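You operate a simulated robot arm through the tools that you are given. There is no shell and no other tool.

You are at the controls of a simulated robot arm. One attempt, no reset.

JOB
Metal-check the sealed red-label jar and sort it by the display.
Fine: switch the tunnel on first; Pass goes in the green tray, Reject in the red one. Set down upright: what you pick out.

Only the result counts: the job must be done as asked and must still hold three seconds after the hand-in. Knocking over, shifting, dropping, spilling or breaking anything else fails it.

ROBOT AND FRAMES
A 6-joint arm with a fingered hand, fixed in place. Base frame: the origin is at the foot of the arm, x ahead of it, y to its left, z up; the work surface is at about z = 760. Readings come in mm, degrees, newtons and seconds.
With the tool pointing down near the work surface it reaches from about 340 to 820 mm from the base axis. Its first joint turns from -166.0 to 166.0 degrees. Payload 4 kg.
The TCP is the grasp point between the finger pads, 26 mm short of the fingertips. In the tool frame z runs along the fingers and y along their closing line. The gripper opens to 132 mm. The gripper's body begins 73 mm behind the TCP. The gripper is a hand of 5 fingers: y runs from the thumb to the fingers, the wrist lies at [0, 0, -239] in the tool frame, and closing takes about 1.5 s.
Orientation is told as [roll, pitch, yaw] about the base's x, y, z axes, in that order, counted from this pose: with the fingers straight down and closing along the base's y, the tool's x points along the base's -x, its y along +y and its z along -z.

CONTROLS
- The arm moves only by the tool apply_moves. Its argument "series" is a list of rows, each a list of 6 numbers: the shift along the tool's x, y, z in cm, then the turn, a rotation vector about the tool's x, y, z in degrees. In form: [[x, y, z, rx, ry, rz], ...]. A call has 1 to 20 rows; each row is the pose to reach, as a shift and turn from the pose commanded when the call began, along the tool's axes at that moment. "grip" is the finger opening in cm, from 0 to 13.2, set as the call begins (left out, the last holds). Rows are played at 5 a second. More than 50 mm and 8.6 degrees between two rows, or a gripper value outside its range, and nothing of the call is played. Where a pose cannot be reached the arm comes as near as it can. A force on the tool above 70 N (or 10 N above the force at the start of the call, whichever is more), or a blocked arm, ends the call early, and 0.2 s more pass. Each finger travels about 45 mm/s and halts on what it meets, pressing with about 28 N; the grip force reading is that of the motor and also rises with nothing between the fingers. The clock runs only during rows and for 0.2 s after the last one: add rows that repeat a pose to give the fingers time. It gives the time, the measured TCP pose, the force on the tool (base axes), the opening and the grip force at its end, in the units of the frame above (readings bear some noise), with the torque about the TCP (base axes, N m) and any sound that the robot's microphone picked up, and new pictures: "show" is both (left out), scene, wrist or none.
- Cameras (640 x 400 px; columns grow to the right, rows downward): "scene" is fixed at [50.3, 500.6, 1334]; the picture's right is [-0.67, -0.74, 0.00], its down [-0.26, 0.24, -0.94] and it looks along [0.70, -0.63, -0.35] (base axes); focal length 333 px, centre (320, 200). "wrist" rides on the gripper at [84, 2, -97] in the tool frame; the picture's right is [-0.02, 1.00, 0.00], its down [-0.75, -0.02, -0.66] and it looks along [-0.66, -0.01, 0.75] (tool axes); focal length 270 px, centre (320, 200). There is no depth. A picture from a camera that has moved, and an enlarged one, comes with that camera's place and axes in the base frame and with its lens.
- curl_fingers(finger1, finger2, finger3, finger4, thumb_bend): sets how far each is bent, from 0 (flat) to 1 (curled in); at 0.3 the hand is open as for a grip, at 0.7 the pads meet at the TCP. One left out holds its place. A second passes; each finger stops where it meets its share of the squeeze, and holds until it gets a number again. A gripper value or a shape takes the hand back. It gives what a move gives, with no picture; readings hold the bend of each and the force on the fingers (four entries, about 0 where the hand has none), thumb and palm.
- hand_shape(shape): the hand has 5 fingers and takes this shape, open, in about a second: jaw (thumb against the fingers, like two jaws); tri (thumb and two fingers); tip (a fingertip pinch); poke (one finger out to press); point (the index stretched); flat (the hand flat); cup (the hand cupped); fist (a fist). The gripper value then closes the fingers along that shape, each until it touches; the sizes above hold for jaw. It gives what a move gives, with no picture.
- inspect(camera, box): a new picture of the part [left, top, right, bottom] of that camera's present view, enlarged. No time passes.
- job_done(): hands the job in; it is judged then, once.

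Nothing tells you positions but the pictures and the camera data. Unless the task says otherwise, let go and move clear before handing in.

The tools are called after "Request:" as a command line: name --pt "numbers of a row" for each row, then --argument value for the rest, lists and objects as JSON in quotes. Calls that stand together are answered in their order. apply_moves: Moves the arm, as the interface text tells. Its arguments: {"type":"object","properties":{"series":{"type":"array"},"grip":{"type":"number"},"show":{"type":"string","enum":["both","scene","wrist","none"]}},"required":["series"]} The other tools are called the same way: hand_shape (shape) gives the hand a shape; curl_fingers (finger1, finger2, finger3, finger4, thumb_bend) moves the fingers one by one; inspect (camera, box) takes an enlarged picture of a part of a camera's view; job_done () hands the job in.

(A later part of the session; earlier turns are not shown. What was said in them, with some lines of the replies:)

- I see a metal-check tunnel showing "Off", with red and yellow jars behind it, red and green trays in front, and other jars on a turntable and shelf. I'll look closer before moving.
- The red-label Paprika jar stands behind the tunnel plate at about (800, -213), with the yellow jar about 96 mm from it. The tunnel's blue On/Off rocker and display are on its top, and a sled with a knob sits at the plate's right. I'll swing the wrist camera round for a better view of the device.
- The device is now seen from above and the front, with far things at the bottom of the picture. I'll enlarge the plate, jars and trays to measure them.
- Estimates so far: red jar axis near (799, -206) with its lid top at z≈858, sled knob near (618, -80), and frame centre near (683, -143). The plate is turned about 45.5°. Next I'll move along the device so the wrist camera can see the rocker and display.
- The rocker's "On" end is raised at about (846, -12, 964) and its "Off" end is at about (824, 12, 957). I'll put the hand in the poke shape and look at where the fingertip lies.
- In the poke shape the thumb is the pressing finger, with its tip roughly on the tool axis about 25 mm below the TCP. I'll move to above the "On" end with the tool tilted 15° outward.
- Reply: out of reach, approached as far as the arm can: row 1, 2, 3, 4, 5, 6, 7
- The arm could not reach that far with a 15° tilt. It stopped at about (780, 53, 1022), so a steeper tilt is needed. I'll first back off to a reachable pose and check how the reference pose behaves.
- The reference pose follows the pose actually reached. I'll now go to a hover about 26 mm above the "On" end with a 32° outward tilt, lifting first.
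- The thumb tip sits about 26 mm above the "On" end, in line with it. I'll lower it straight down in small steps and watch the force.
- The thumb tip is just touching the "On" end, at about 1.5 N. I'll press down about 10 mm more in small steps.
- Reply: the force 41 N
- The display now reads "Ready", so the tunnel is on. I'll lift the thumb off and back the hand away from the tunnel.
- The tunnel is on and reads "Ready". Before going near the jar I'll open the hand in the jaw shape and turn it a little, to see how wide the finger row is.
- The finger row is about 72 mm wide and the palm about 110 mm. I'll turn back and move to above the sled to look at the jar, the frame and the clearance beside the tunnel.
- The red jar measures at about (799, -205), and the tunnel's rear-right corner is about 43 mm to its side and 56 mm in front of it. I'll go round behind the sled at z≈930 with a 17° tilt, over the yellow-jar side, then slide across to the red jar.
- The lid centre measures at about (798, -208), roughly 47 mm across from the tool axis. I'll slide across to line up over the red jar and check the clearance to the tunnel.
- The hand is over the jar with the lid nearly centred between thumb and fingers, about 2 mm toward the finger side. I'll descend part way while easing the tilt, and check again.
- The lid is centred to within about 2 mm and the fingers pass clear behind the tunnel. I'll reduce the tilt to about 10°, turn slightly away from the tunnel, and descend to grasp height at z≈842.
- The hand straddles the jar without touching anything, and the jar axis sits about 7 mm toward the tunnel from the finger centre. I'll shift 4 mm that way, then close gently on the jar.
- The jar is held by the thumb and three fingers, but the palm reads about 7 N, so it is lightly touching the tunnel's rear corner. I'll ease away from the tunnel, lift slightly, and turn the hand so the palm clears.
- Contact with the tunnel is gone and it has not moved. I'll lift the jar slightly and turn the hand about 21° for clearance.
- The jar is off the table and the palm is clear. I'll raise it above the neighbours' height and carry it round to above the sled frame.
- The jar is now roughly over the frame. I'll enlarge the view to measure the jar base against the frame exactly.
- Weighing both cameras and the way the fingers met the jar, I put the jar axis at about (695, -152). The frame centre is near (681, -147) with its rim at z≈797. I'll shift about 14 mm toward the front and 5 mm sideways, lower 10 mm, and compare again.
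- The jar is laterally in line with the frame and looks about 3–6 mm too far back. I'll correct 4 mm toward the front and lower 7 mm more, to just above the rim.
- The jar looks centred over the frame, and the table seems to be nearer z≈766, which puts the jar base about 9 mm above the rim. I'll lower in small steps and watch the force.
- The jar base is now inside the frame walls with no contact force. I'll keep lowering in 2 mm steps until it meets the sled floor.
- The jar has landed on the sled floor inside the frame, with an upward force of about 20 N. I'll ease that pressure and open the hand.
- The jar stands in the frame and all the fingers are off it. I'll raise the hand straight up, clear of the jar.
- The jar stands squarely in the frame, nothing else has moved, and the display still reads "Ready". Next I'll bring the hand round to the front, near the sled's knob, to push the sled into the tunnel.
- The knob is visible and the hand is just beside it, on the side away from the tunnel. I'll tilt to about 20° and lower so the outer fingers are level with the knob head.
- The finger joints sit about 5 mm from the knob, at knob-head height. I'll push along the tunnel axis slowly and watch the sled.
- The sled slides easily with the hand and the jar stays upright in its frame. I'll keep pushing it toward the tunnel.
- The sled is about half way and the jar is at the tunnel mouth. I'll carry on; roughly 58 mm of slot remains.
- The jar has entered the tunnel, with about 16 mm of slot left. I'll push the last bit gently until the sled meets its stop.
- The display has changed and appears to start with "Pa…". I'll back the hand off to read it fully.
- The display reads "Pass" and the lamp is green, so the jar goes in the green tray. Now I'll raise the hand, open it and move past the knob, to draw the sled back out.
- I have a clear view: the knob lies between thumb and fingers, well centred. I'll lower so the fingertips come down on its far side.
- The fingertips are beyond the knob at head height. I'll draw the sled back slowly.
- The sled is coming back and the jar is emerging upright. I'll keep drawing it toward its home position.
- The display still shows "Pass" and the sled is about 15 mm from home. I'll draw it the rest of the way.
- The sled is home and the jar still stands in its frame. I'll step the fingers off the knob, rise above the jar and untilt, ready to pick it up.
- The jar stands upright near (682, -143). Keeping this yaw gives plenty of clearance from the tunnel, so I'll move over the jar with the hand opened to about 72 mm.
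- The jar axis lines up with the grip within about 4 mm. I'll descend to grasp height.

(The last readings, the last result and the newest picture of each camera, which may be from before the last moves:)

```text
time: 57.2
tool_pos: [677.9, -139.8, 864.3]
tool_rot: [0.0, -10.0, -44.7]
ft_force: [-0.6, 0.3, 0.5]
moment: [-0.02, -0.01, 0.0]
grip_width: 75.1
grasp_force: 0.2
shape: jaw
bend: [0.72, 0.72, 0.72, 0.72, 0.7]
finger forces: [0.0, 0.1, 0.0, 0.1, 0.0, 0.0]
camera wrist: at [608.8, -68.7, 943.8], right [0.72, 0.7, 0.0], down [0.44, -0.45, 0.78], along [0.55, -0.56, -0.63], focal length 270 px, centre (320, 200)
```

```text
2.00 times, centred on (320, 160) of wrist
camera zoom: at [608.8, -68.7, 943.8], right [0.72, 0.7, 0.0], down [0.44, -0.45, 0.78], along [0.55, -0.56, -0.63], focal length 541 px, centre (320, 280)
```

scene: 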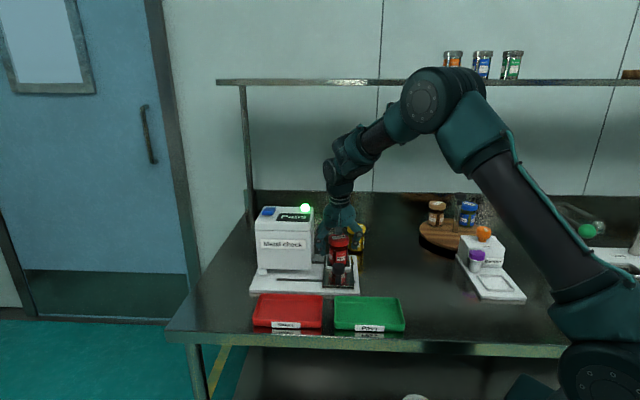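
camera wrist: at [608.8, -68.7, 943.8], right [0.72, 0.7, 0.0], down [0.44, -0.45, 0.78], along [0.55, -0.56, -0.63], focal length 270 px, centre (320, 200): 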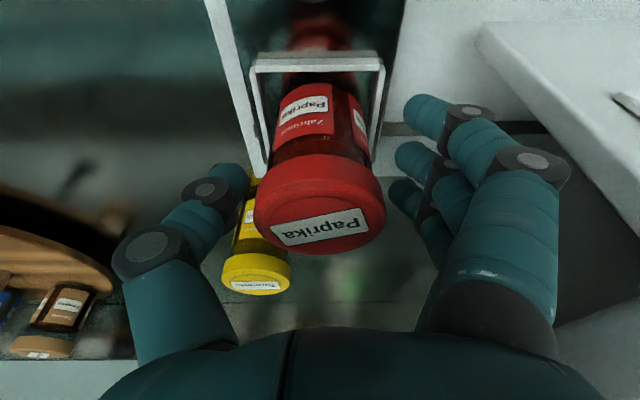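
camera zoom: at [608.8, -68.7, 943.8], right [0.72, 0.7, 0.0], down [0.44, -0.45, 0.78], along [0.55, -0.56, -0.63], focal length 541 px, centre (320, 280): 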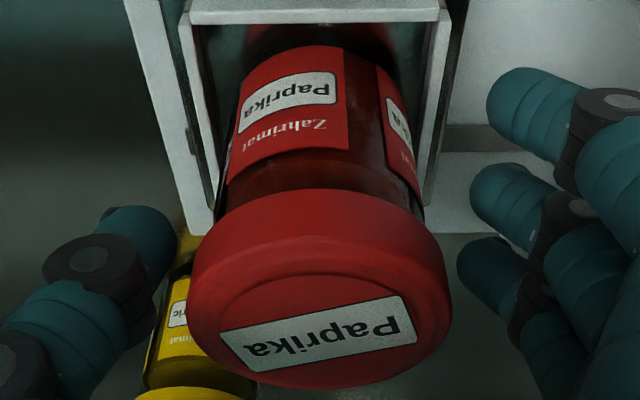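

The jar is centred between thumb and fingers. I'll close the hand on it.

Request:
apply_moves --pt "0 0 0 0 0 0" --pt "0 0 0 0 0 0" --pt "0 0 0 0 0 0" --pt "0 0 0 0 0 0" --pt "0 0 0 0 0 0" --pt "0 0 0 0 0 0" --pt "0 0 0 0 0 0" --grip 4.0

Request:
inspect --camera "wrist" --box '[160, 60, 480, 260]'

Request:
inspect --camera "scene" --box '[300, 210, 380, 290]'

```text
time: 58.8
tool_pos: [676.5, -138.5, 864.5]
tool_rot: [0.0, -10.0, -44.5]
ft_force: [0.1, -0.1, -1.1]
moment: [0.01, 0.01, 0.02]
grip_width: 38.9
grasp_force: 27.8
shape: jaw
bend: [0.67, 0.73, 0.73, 0.72, 0.7]
finger forces: [0.0, 7.6, 8.2, 6.9, 24.2, 0.1]
camera wrist: at [608.7, -68.7, 943.9], right [0.72, 0.7, 0.0], down [0.44, -0.45, 0.78], along [0.55, -0.56, -0.63], focal length 270 px, centre (320, 200)
```

scene: 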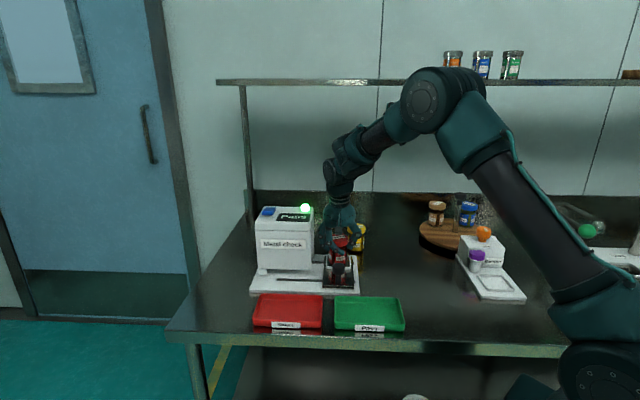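
wrist: 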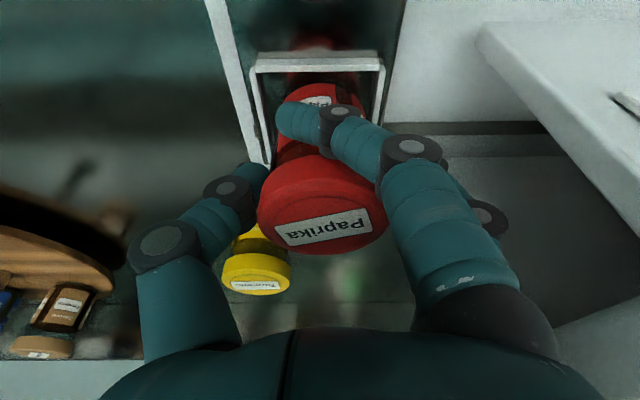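

```text
2.00 times, centred on (320, 160) of wrist
camera zoom: at [608.7, -68.7, 943.9], right [0.72, 0.7, 0.0], down [0.44, -0.45, 0.78], along [0.55, -0.56, -0.63], focal length 541 px, centre (320, 280)
```

zoom: 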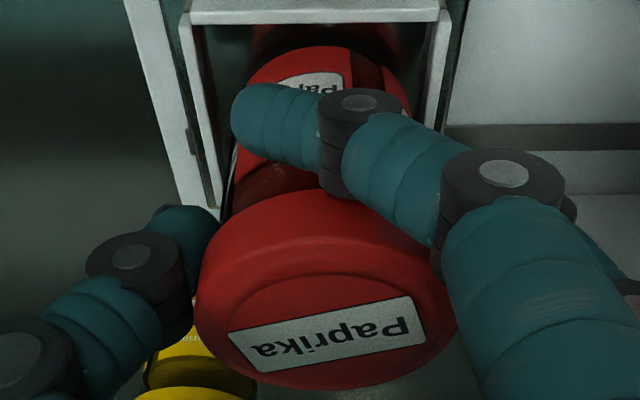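

```text
5.00 times, centred on (340, 250) of scene
camera zoom: at [50.3, 500.6, 1334.0], right [-0.67, -0.74, 0.0], down [-0.26, 0.24, -0.94], along [0.7, -0.63, -0.35], focal length 1667 px, centre (220, -50)
```

zoom: 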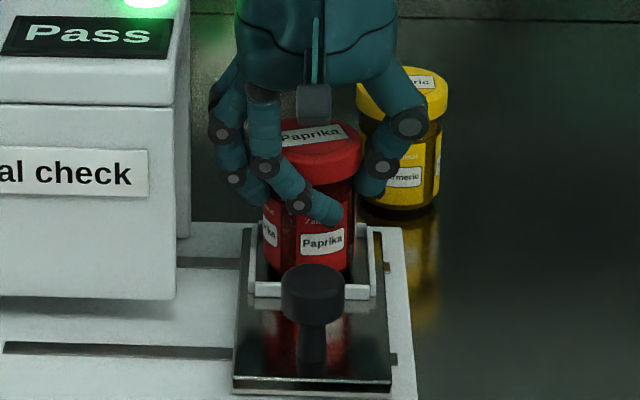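

The jar is held firmly again (thumb 24 N, three fingers about 7–8 N each). I'll lift it straight out of the frame.

Request:
apply_moves --pt "-0.12 0 -0.69 0 0 0" --pt "-0.3 0 -1.7 0 0 0" --pt "-0.6 0 -3.4 0 0 0" --pt "-0.95 0 -5.4 0 0 0" --pt "-1.35 0 -7.7 0 0 0" --pt "-1.35 0 -7.7 0 0 0"

Request:
inspect --camera "scene" --box '[280, 180, 400, 300]'

```text
time: 60.2
tool_pos: [677.3, -138.9, 943.4]
tool_rot: [0.1, -9.9, -44.5]
ft_force: [0.0, -0.4, -1.0]
moment: [-0.03, -0.01, -0.05]
grip_width: 38.7
grasp_force: 27.7
shape: jaw
bend: [0.67, 0.73, 0.73, 0.72, 0.7]
finger forces: [0.1, 7.7, 8.4, 7.2, 24.1, 0.1]
camera wrist: at [608.5, -68.4, 1022.6], right [0.72, 0.7, 0.0], down [0.44, -0.45, 0.78], along [0.55, -0.56, -0.63], focal length 270 px, centre (320, 200)
```

scene: 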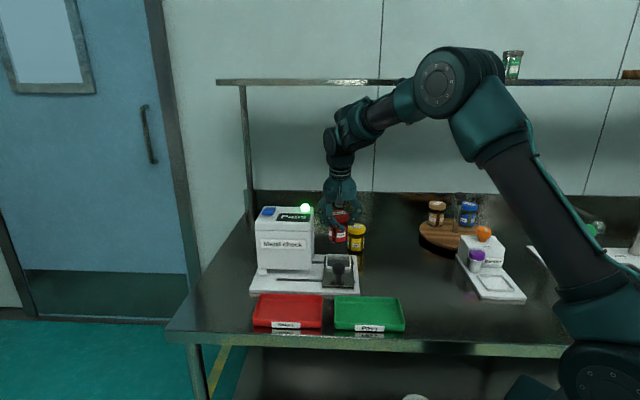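
wrist: 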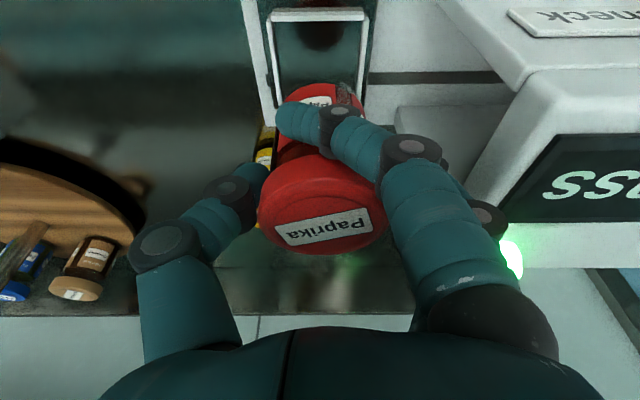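

```text
3.33 times, centred on (340, 240) of scene
camera zoom: at [50.3, 500.6, 1334.0], right [-0.67, -0.74, 0.0], down [-0.26, 0.24, -0.94], along [0.7, -0.63, -0.35], focal length 1111 px, centre (253, 67)
```

zoom: 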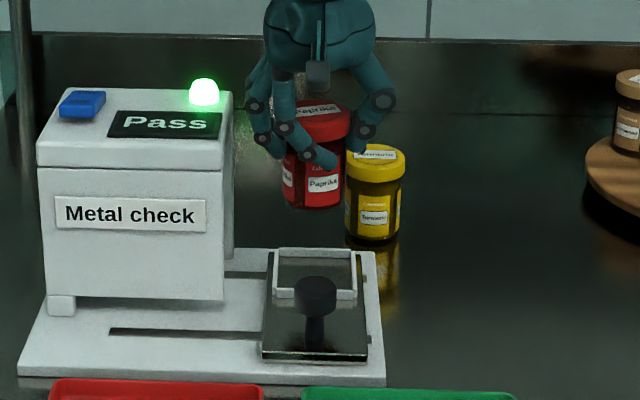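

The jar is out of the frame and upright in the hand. I'll carry it at this height over to the green tray, whose centre I put near (478, -42).

Request:
apply_moves --pt "3.53 -1.21 -0.62 0 0 0" --pt "7.07 -2.41 -1.23 0 0 0" --pt "10.6 -3.62 -1.85 0 0 0" --pt "14.13 -4.83 -2.47 0 0 0" --pt "17.67 -6.03 -3.08 0 0 0" --pt "21.2 -7.24 -3.7 0 0 0" --pt "21.2 -7.24 -3.7 0 0 0"

Request:
inspect --camera "scene" --box '[290, 200, 440, 350]'

Request:
inspect --camera "wrist" --box '[100, 0, 540, 260]'

```text
time: 61.8
tool_pos: [475.0, -38.8, 942.2]
tool_rot: [0.0, -10.0, -44.6]
ft_force: [-0.1, -0.3, -1.7]
moment: [0.06, 0.03, 0.02]
grip_width: 38.5
grasp_force: 27.9
shape: jaw
bend: [0.67, 0.73, 0.73, 0.72, 0.7]
finger forces: [0.0, 7.9, 8.3, 7.7, 24.1, 0.1]
camera wrist: at [405.4, 31.8, 1021.4], right [0.72, 0.7, 0.0], down [0.44, -0.45, 0.78], along [0.55, -0.56, -0.63], focal length 270 px, centre (320, 200)
```

scene: 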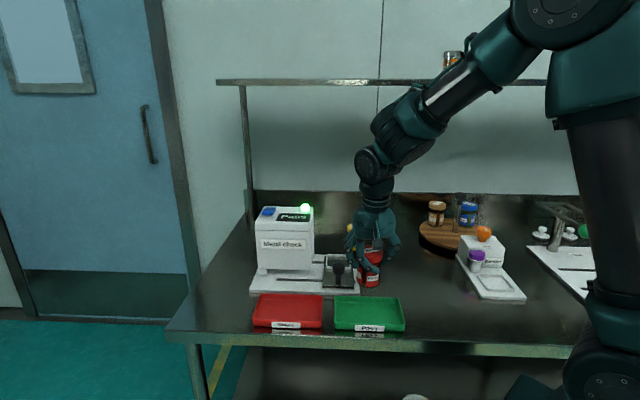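
wrist: 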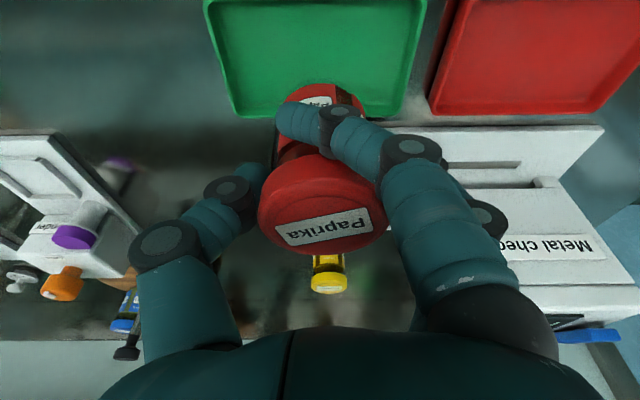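

```text
2.67 times, centred on (365, 275) of scene
camera zoom: at [50.3, 500.6, 1334.0], right [-0.67, -0.74, 0.0], down [-0.26, 0.24, -0.94], along [0.7, -0.63, -0.35], focal length 889 px, centre (200, 0)
```

zoom: 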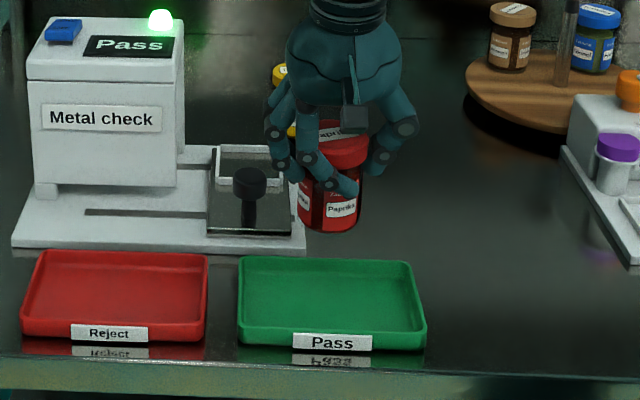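

```text
1.45 times, centred on (320, 130) of wrist
camera zoom: at [405.4, 31.8, 1021.4], right [0.72, 0.7, 0.0], down [0.44, -0.45, 0.78], along [0.55, -0.56, -0.63], focal length 393 px, centre (320, 302)
```

zoom: 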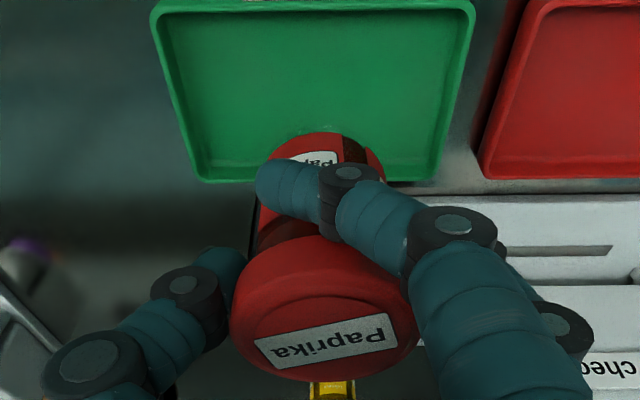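

I can see the whole green tray: it measures about 166 × 98 mm, centred near (480, -46). I'll centre the jar over it and lower most of the way.

Request:
apply_moves --pt "0.04 -0.3 2.53 0 0 0" --pt "0.48 -0.3 5.0 0 0 0" --pt "0.83 -0.3 6.97 0 0 0" --pt "1.09 -0.3 8.44 0 0 0" --pt "1.09 -0.3 8.44 0 0 0"

Request:
inspect --camera "scene" --box '[310, 220, 430, 340]'

```text
time: 63.0
tool_pos: [475.1, -45.2, 856.9]
tool_rot: [0.0, -9.9, -44.6]
ft_force: [0.4, -0.1, -1.7]
moment: [-0.02, 0.01, -0.01]
grip_width: 38.2
grasp_force: 28.5
shape: jaw
bend: [0.67, 0.73, 0.73, 0.72, 0.7]
finger forces: [0.0, 8.1, 8.4, 8.0, 24.1, 0.0]
camera wrist: at [405.5, 26.1, 936.3], right [0.72, 0.7, 0.0], down [0.44, -0.45, 0.78], along [0.55, -0.56, -0.63], focal length 270 px, centre (320, 200)
```

scene: 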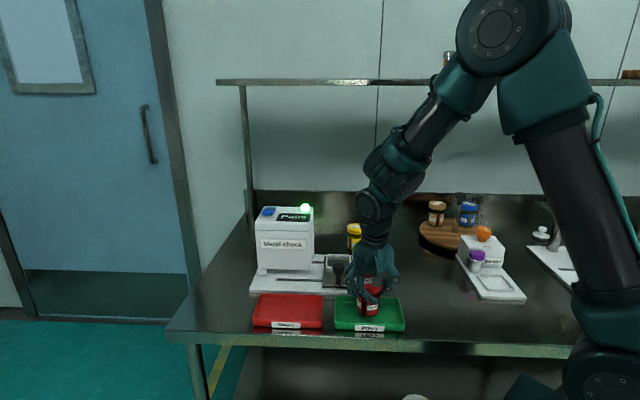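
wrist: 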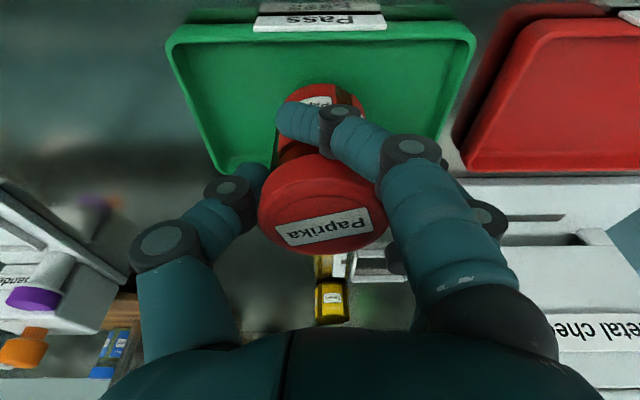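

```text
3.33 times, centred on (370, 280) of scene
camera zoom: at [50.3, 500.6, 1334.0], right [-0.67, -0.74, 0.0], down [-0.26, 0.24, -0.94], along [0.7, -0.63, -0.35], focal length 1111 px, centre (153, -67)
```

zoom: 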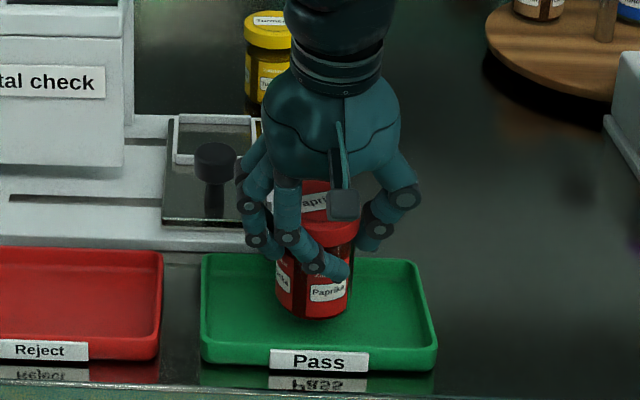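

The jar is inside the tray outline, about 12 mm above the floor. I'll lower in 2 mm steps until it touches.

Request:
apply_moves --pt "0.035 0 0.2 0 0 0" --pt "0.07 0 0.39 0 0 0" --pt "0.105 0 0.59 0 0 0" --pt "0.14 0 0.79 0 0 0" --pt "0.155 0 0.89 0 0 0" --show "none"

```text
time: 64.2
tool_pos: [474.8, -45.0, 846.8]
tool_rot: [0.0, -9.9, -44.6]
ft_force: [0.1, -0.7, -1.3]
moment: [0.01, 0.0, -0.01]
grip_width: 38.6
grasp_force: 27.8
shape: jaw
bend: [0.67, 0.73, 0.73, 0.72, 0.7]
finger forces: [0.1, 8.2, 8.3, 8.0, 24.0, 0.1]
```

No contact yet at TCP z≈847. I'll continue in 1–1.5 mm steps.

Request:
apply_moves --pt "0.02 0 0.12 0 0 0" --pt "0.04 0 0.24 0 0 0" --pt "0.06 0 0.34 0 0 0" --show "none"

```text
time: 65.0
tool_pos: [474.7, -44.3, 843.5]
tool_rot: [0.0, -10.0, -44.6]
ft_force: [-0.4, 0.2, -0.6]
moment: [-0.01, 0.02, -0.01]
grip_width: 38.4
grasp_force: 28.3
shape: jaw
bend: [0.67, 0.73, 0.73, 0.72, 0.7]
finger forces: [0.0, 8.1, 8.3, 8.0, 24.0, 0.0]
```

Request:
apply_moves --pt "0.015 0 0.1 0 0 0" --pt "0.035 0 0.2 0 0 0" --show "scene"

Request:
inspect --camera "scene" --box '[330, 250, 410, 340]'

```text
time: 65.6
tool_pos: [473.9, -43.4, 842.3]
tool_rot: [-0.1, -10.0, -44.6]
ft_force: [0.1, 0.0, -1.0]
moment: [-0.04, 0.04, -0.02]
grip_width: 38.3
grasp_force: 27.9
shape: jaw
bend: [0.67, 0.73, 0.73, 0.72, 0.7]
finger forces: [0.1, 8.1, 8.3, 8.1, 24.1, 0.0]
```

scene: 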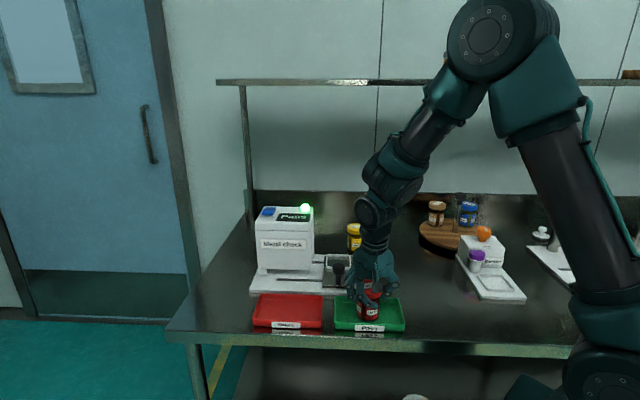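

```text
4.44 times, centred on (370, 295) of scene
camera zoom: at [50.3, 500.6, 1334.0], right [-0.67, -0.74, 0.0], down [-0.26, 0.24, -0.94], along [0.7, -0.63, -0.35], focal length 1482 px, centre (98, -222)
```

zoom: 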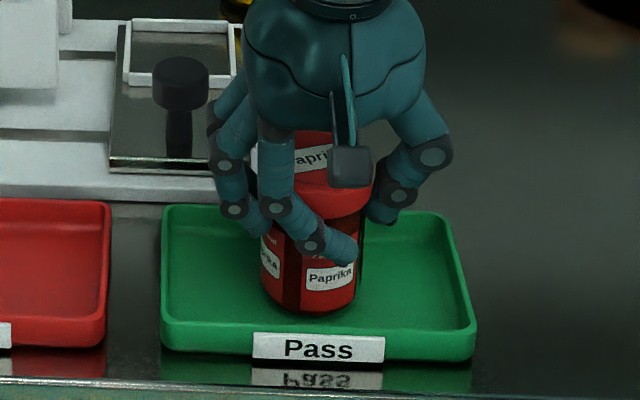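

Request:
apply_moves --pt "0.015 0 0.1 0 0 0" --pt "0.035 0 0.2 0 0 0" --show "none"

```text
time: 66.2
tool_pos: [473.7, -44.8, 840.2]
tool_rot: [0.1, -10.0, -44.5]
ft_force: [-1.6, -1.1, 15.0]
moment: [-0.04, -0.11, -0.01]
grip_width: 38.8
grasp_force: 28.1
shape: jaw
bend: [0.67, 0.73, 0.73, 0.72, 0.7]
finger forces: [0.1, 8.8, 8.3, 8.5, 27.4, 0.0]
```

Contact: the jar is on the tray floor, with about 15 N upward. I'll ease off 1 mm and open the hand.

Request:
apply_moves --pt "-0.017 0 -0.1 0 0 0" --pt "-0.017 0 -0.1 0 0 0" --show "none"

Request:
apply_moves --pt "0 0 0 0 0 0" --pt "0 0 0 0 0 0" --pt "0 0 0 0 0 0" --pt "0 0 0 0 0 0" --pt "0 0 0 0 0 0" --pt "0 0 0 0 0 0" --grip 7.8

Request:
inspect --camera "scene" --box '[330, 250, 410, 340]'

Request:
inspect --camera "wrist" --box '[160, 40, 480, 260]'

```text
time: 66.8
tool_pos: [474.9, -44.9, 841.8]
tool_rot: [0.0, -10.0, -44.6]
ft_force: [0.2, -1.5, 7.9]
moment: [0.04, -0.14, -0.01]
grip_width: 38.5
grasp_force: 28.3
shape: jaw
bend: [0.67, 0.73, 0.73, 0.72, 0.7]
finger forces: [0.0, 8.6, 8.9, 9.2, 26.1, 0.0]
```

```text
time: 68.2
tool_pos: [474.4, -44.4, 841.4]
tool_rot: [0.0, -9.9, -44.6]
ft_force: [0.4, 0.2, -0.9]
moment: [-0.05, 0.0, -0.02]
grip_width: 77.7
grasp_force: 0.0
shape: jaw
bend: [0.71, 0.71, 0.71, 0.71, 0.7]
finger forces: [0.0, 0.0, 0.0, 0.0, 0.1, 0.1]
camera wrist: at [405.3, 26.2, 921.1], right [0.72, 0.7, 0.0], down [0.44, -0.45, 0.78], along [0.55, -0.56, -0.63], focal length 270 px, centre (320, 200)
```

scene: 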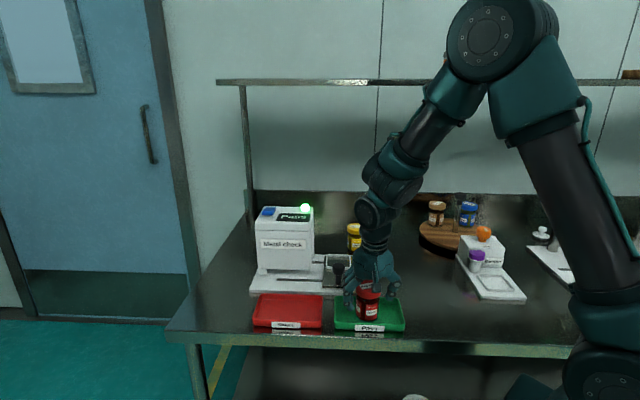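
wrist: 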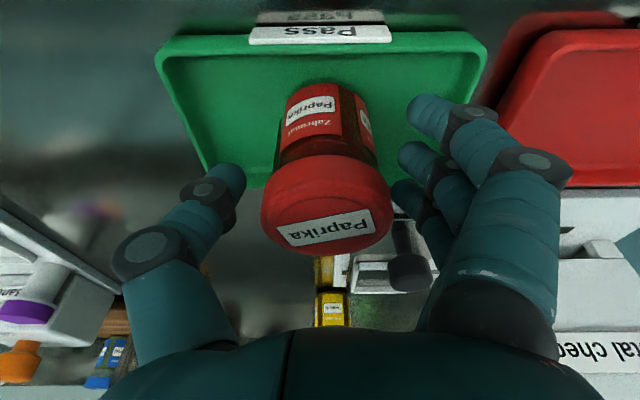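

```text
4.44 times, centred on (370, 295) of scene
camera zoom: at [50.3, 500.6, 1334.0], right [-0.67, -0.74, 0.0], down [-0.26, 0.24, -0.94], along [0.7, -0.63, -0.35], focal length 1482 px, centre (98, -222)
```

zoom: 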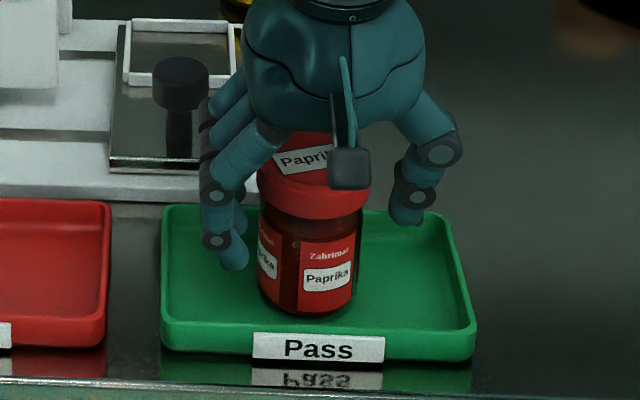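

```text
1.82 times, centred on (320, 150) of wrist
camera zoom: at [405.3, 26.2, 921.1], right [0.72, 0.7, 0.0], down [0.44, -0.45, 0.78], along [0.55, -0.56, -0.63], focal length 491 px, centre (320, 291)
```

zoom: 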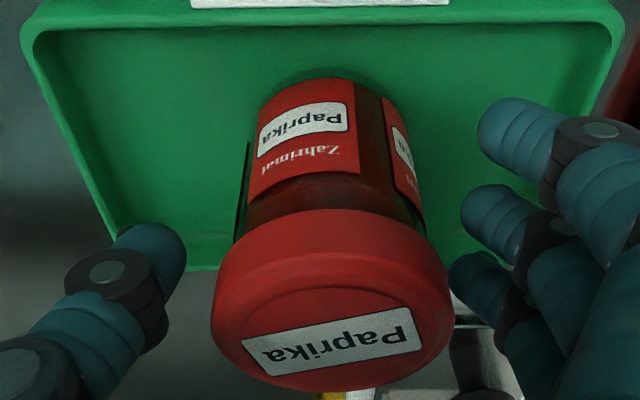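

The jar stands free in the green tray with all the fingers off it. I'll raise the hand straight up and clear.

Request:
apply_moves --pt "-0.17 0 -0.98 0 0 0" --pt "-0.43 0 -2.46 0 0 0" --pt "-0.78 0 -4.43 0 0 0" --pt "-1.22 0 -6.9 0 0 0" --pt "-1.74 0 -9.85 0 0 0" --pt "-2.4 0 -13.8 0 0 0" --pt "-2.4 0 -13.8 0 0 0"

Request:
inspect --camera "scene" --box '[230, 190, 430, 350]'

Request:
inspect --camera "wrist" --box '[160, 0, 480, 200]'

```text
time: 69.8
tool_pos: [475.2, -44.6, 982.6]
tool_rot: [0.0, -10.1, -44.6]
ft_force: [0.9, -0.1, -0.4]
moment: [0.0, 0.03, 0.0]
grip_width: 77.5
grasp_force: 0.2
shape: jaw
bend: [0.71, 0.71, 0.71, 0.71, 0.7]
finger forces: [0.0, 0.0, 0.1, 0.0, 0.0, 0.0]
camera wrist: at [406.0, 26.9, 1061.9], right [0.72, 0.7, 0.0], down [0.44, -0.45, 0.78], along [0.55, -0.56, -0.63], focal length 270 px, centre (320, 200)
```

scene: 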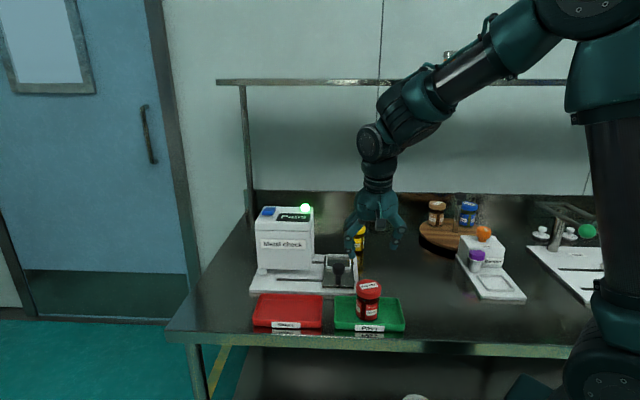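
wrist: 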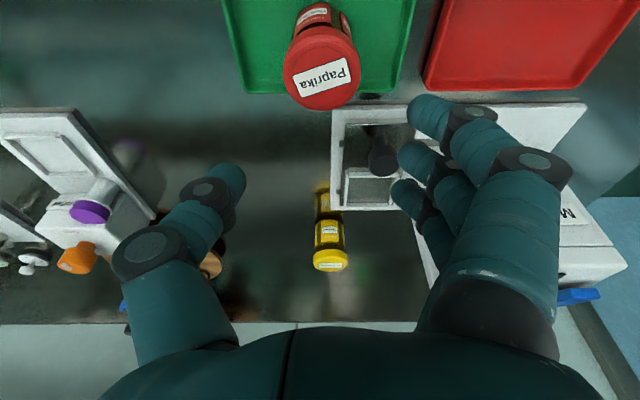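

```text
2.50 times, centred on (330, 270) of scene
camera zoom: at [50.3, 500.6, 1334.0], right [-0.67, -0.74, 0.0], down [-0.26, 0.24, -0.94], along [0.7, -0.63, -0.35], focal length 834 px, centre (295, 25)
```

zoom: 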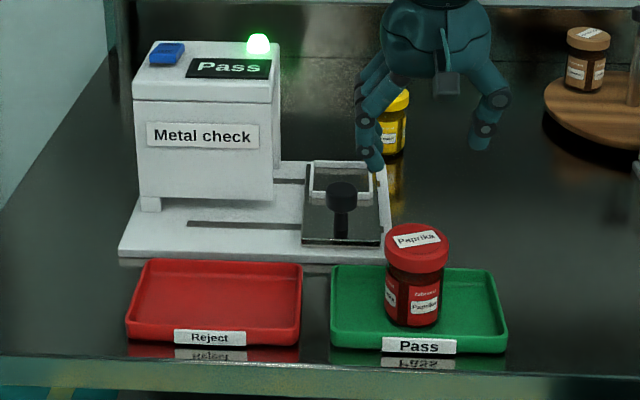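

```text
2.00 times, centred on (320, 100) of wrist
camera zoom: at [406.0, 26.9, 1061.9], right [0.72, 0.7, 0.0], down [0.44, -0.45, 0.78], along [0.55, -0.56, -0.63], focal length 541 px, centre (320, 400)
```

zoom: 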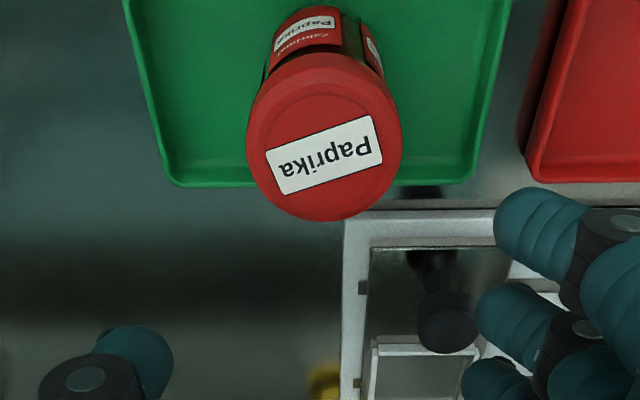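

The Paprika jar stands upright in the green "Pass" tray, and the display still reads Pass. The machine, trays and other jars look undisturbed, and the hand is clear, so I'm handing in.

Request:
job_done

```text
The job is handed in.
```

The red-label Paprika jar passed the metal check and is standing upright in the green "Pass" tray, clear of the hand. I've handed the job in; no judgement came back.

- **Check:** I switched the tunnel on first and the display went to "Ready". I then ran the jar through on the sled and back. The display showed "Pass" with a green lamp.
- **Contact with the tunnel:** while I was picking up the jar, the palm pressed lightly (about 7 N) against the tunnel's rear corner. I backed off straight away, and the camera showed the tunnel had not moved.
- **Everything else:** the yellow jar and both trays looked undisturbed in the final pictures. The sled is back at, or within a few millimetres of, its start position, and the tunnel is still switched on.
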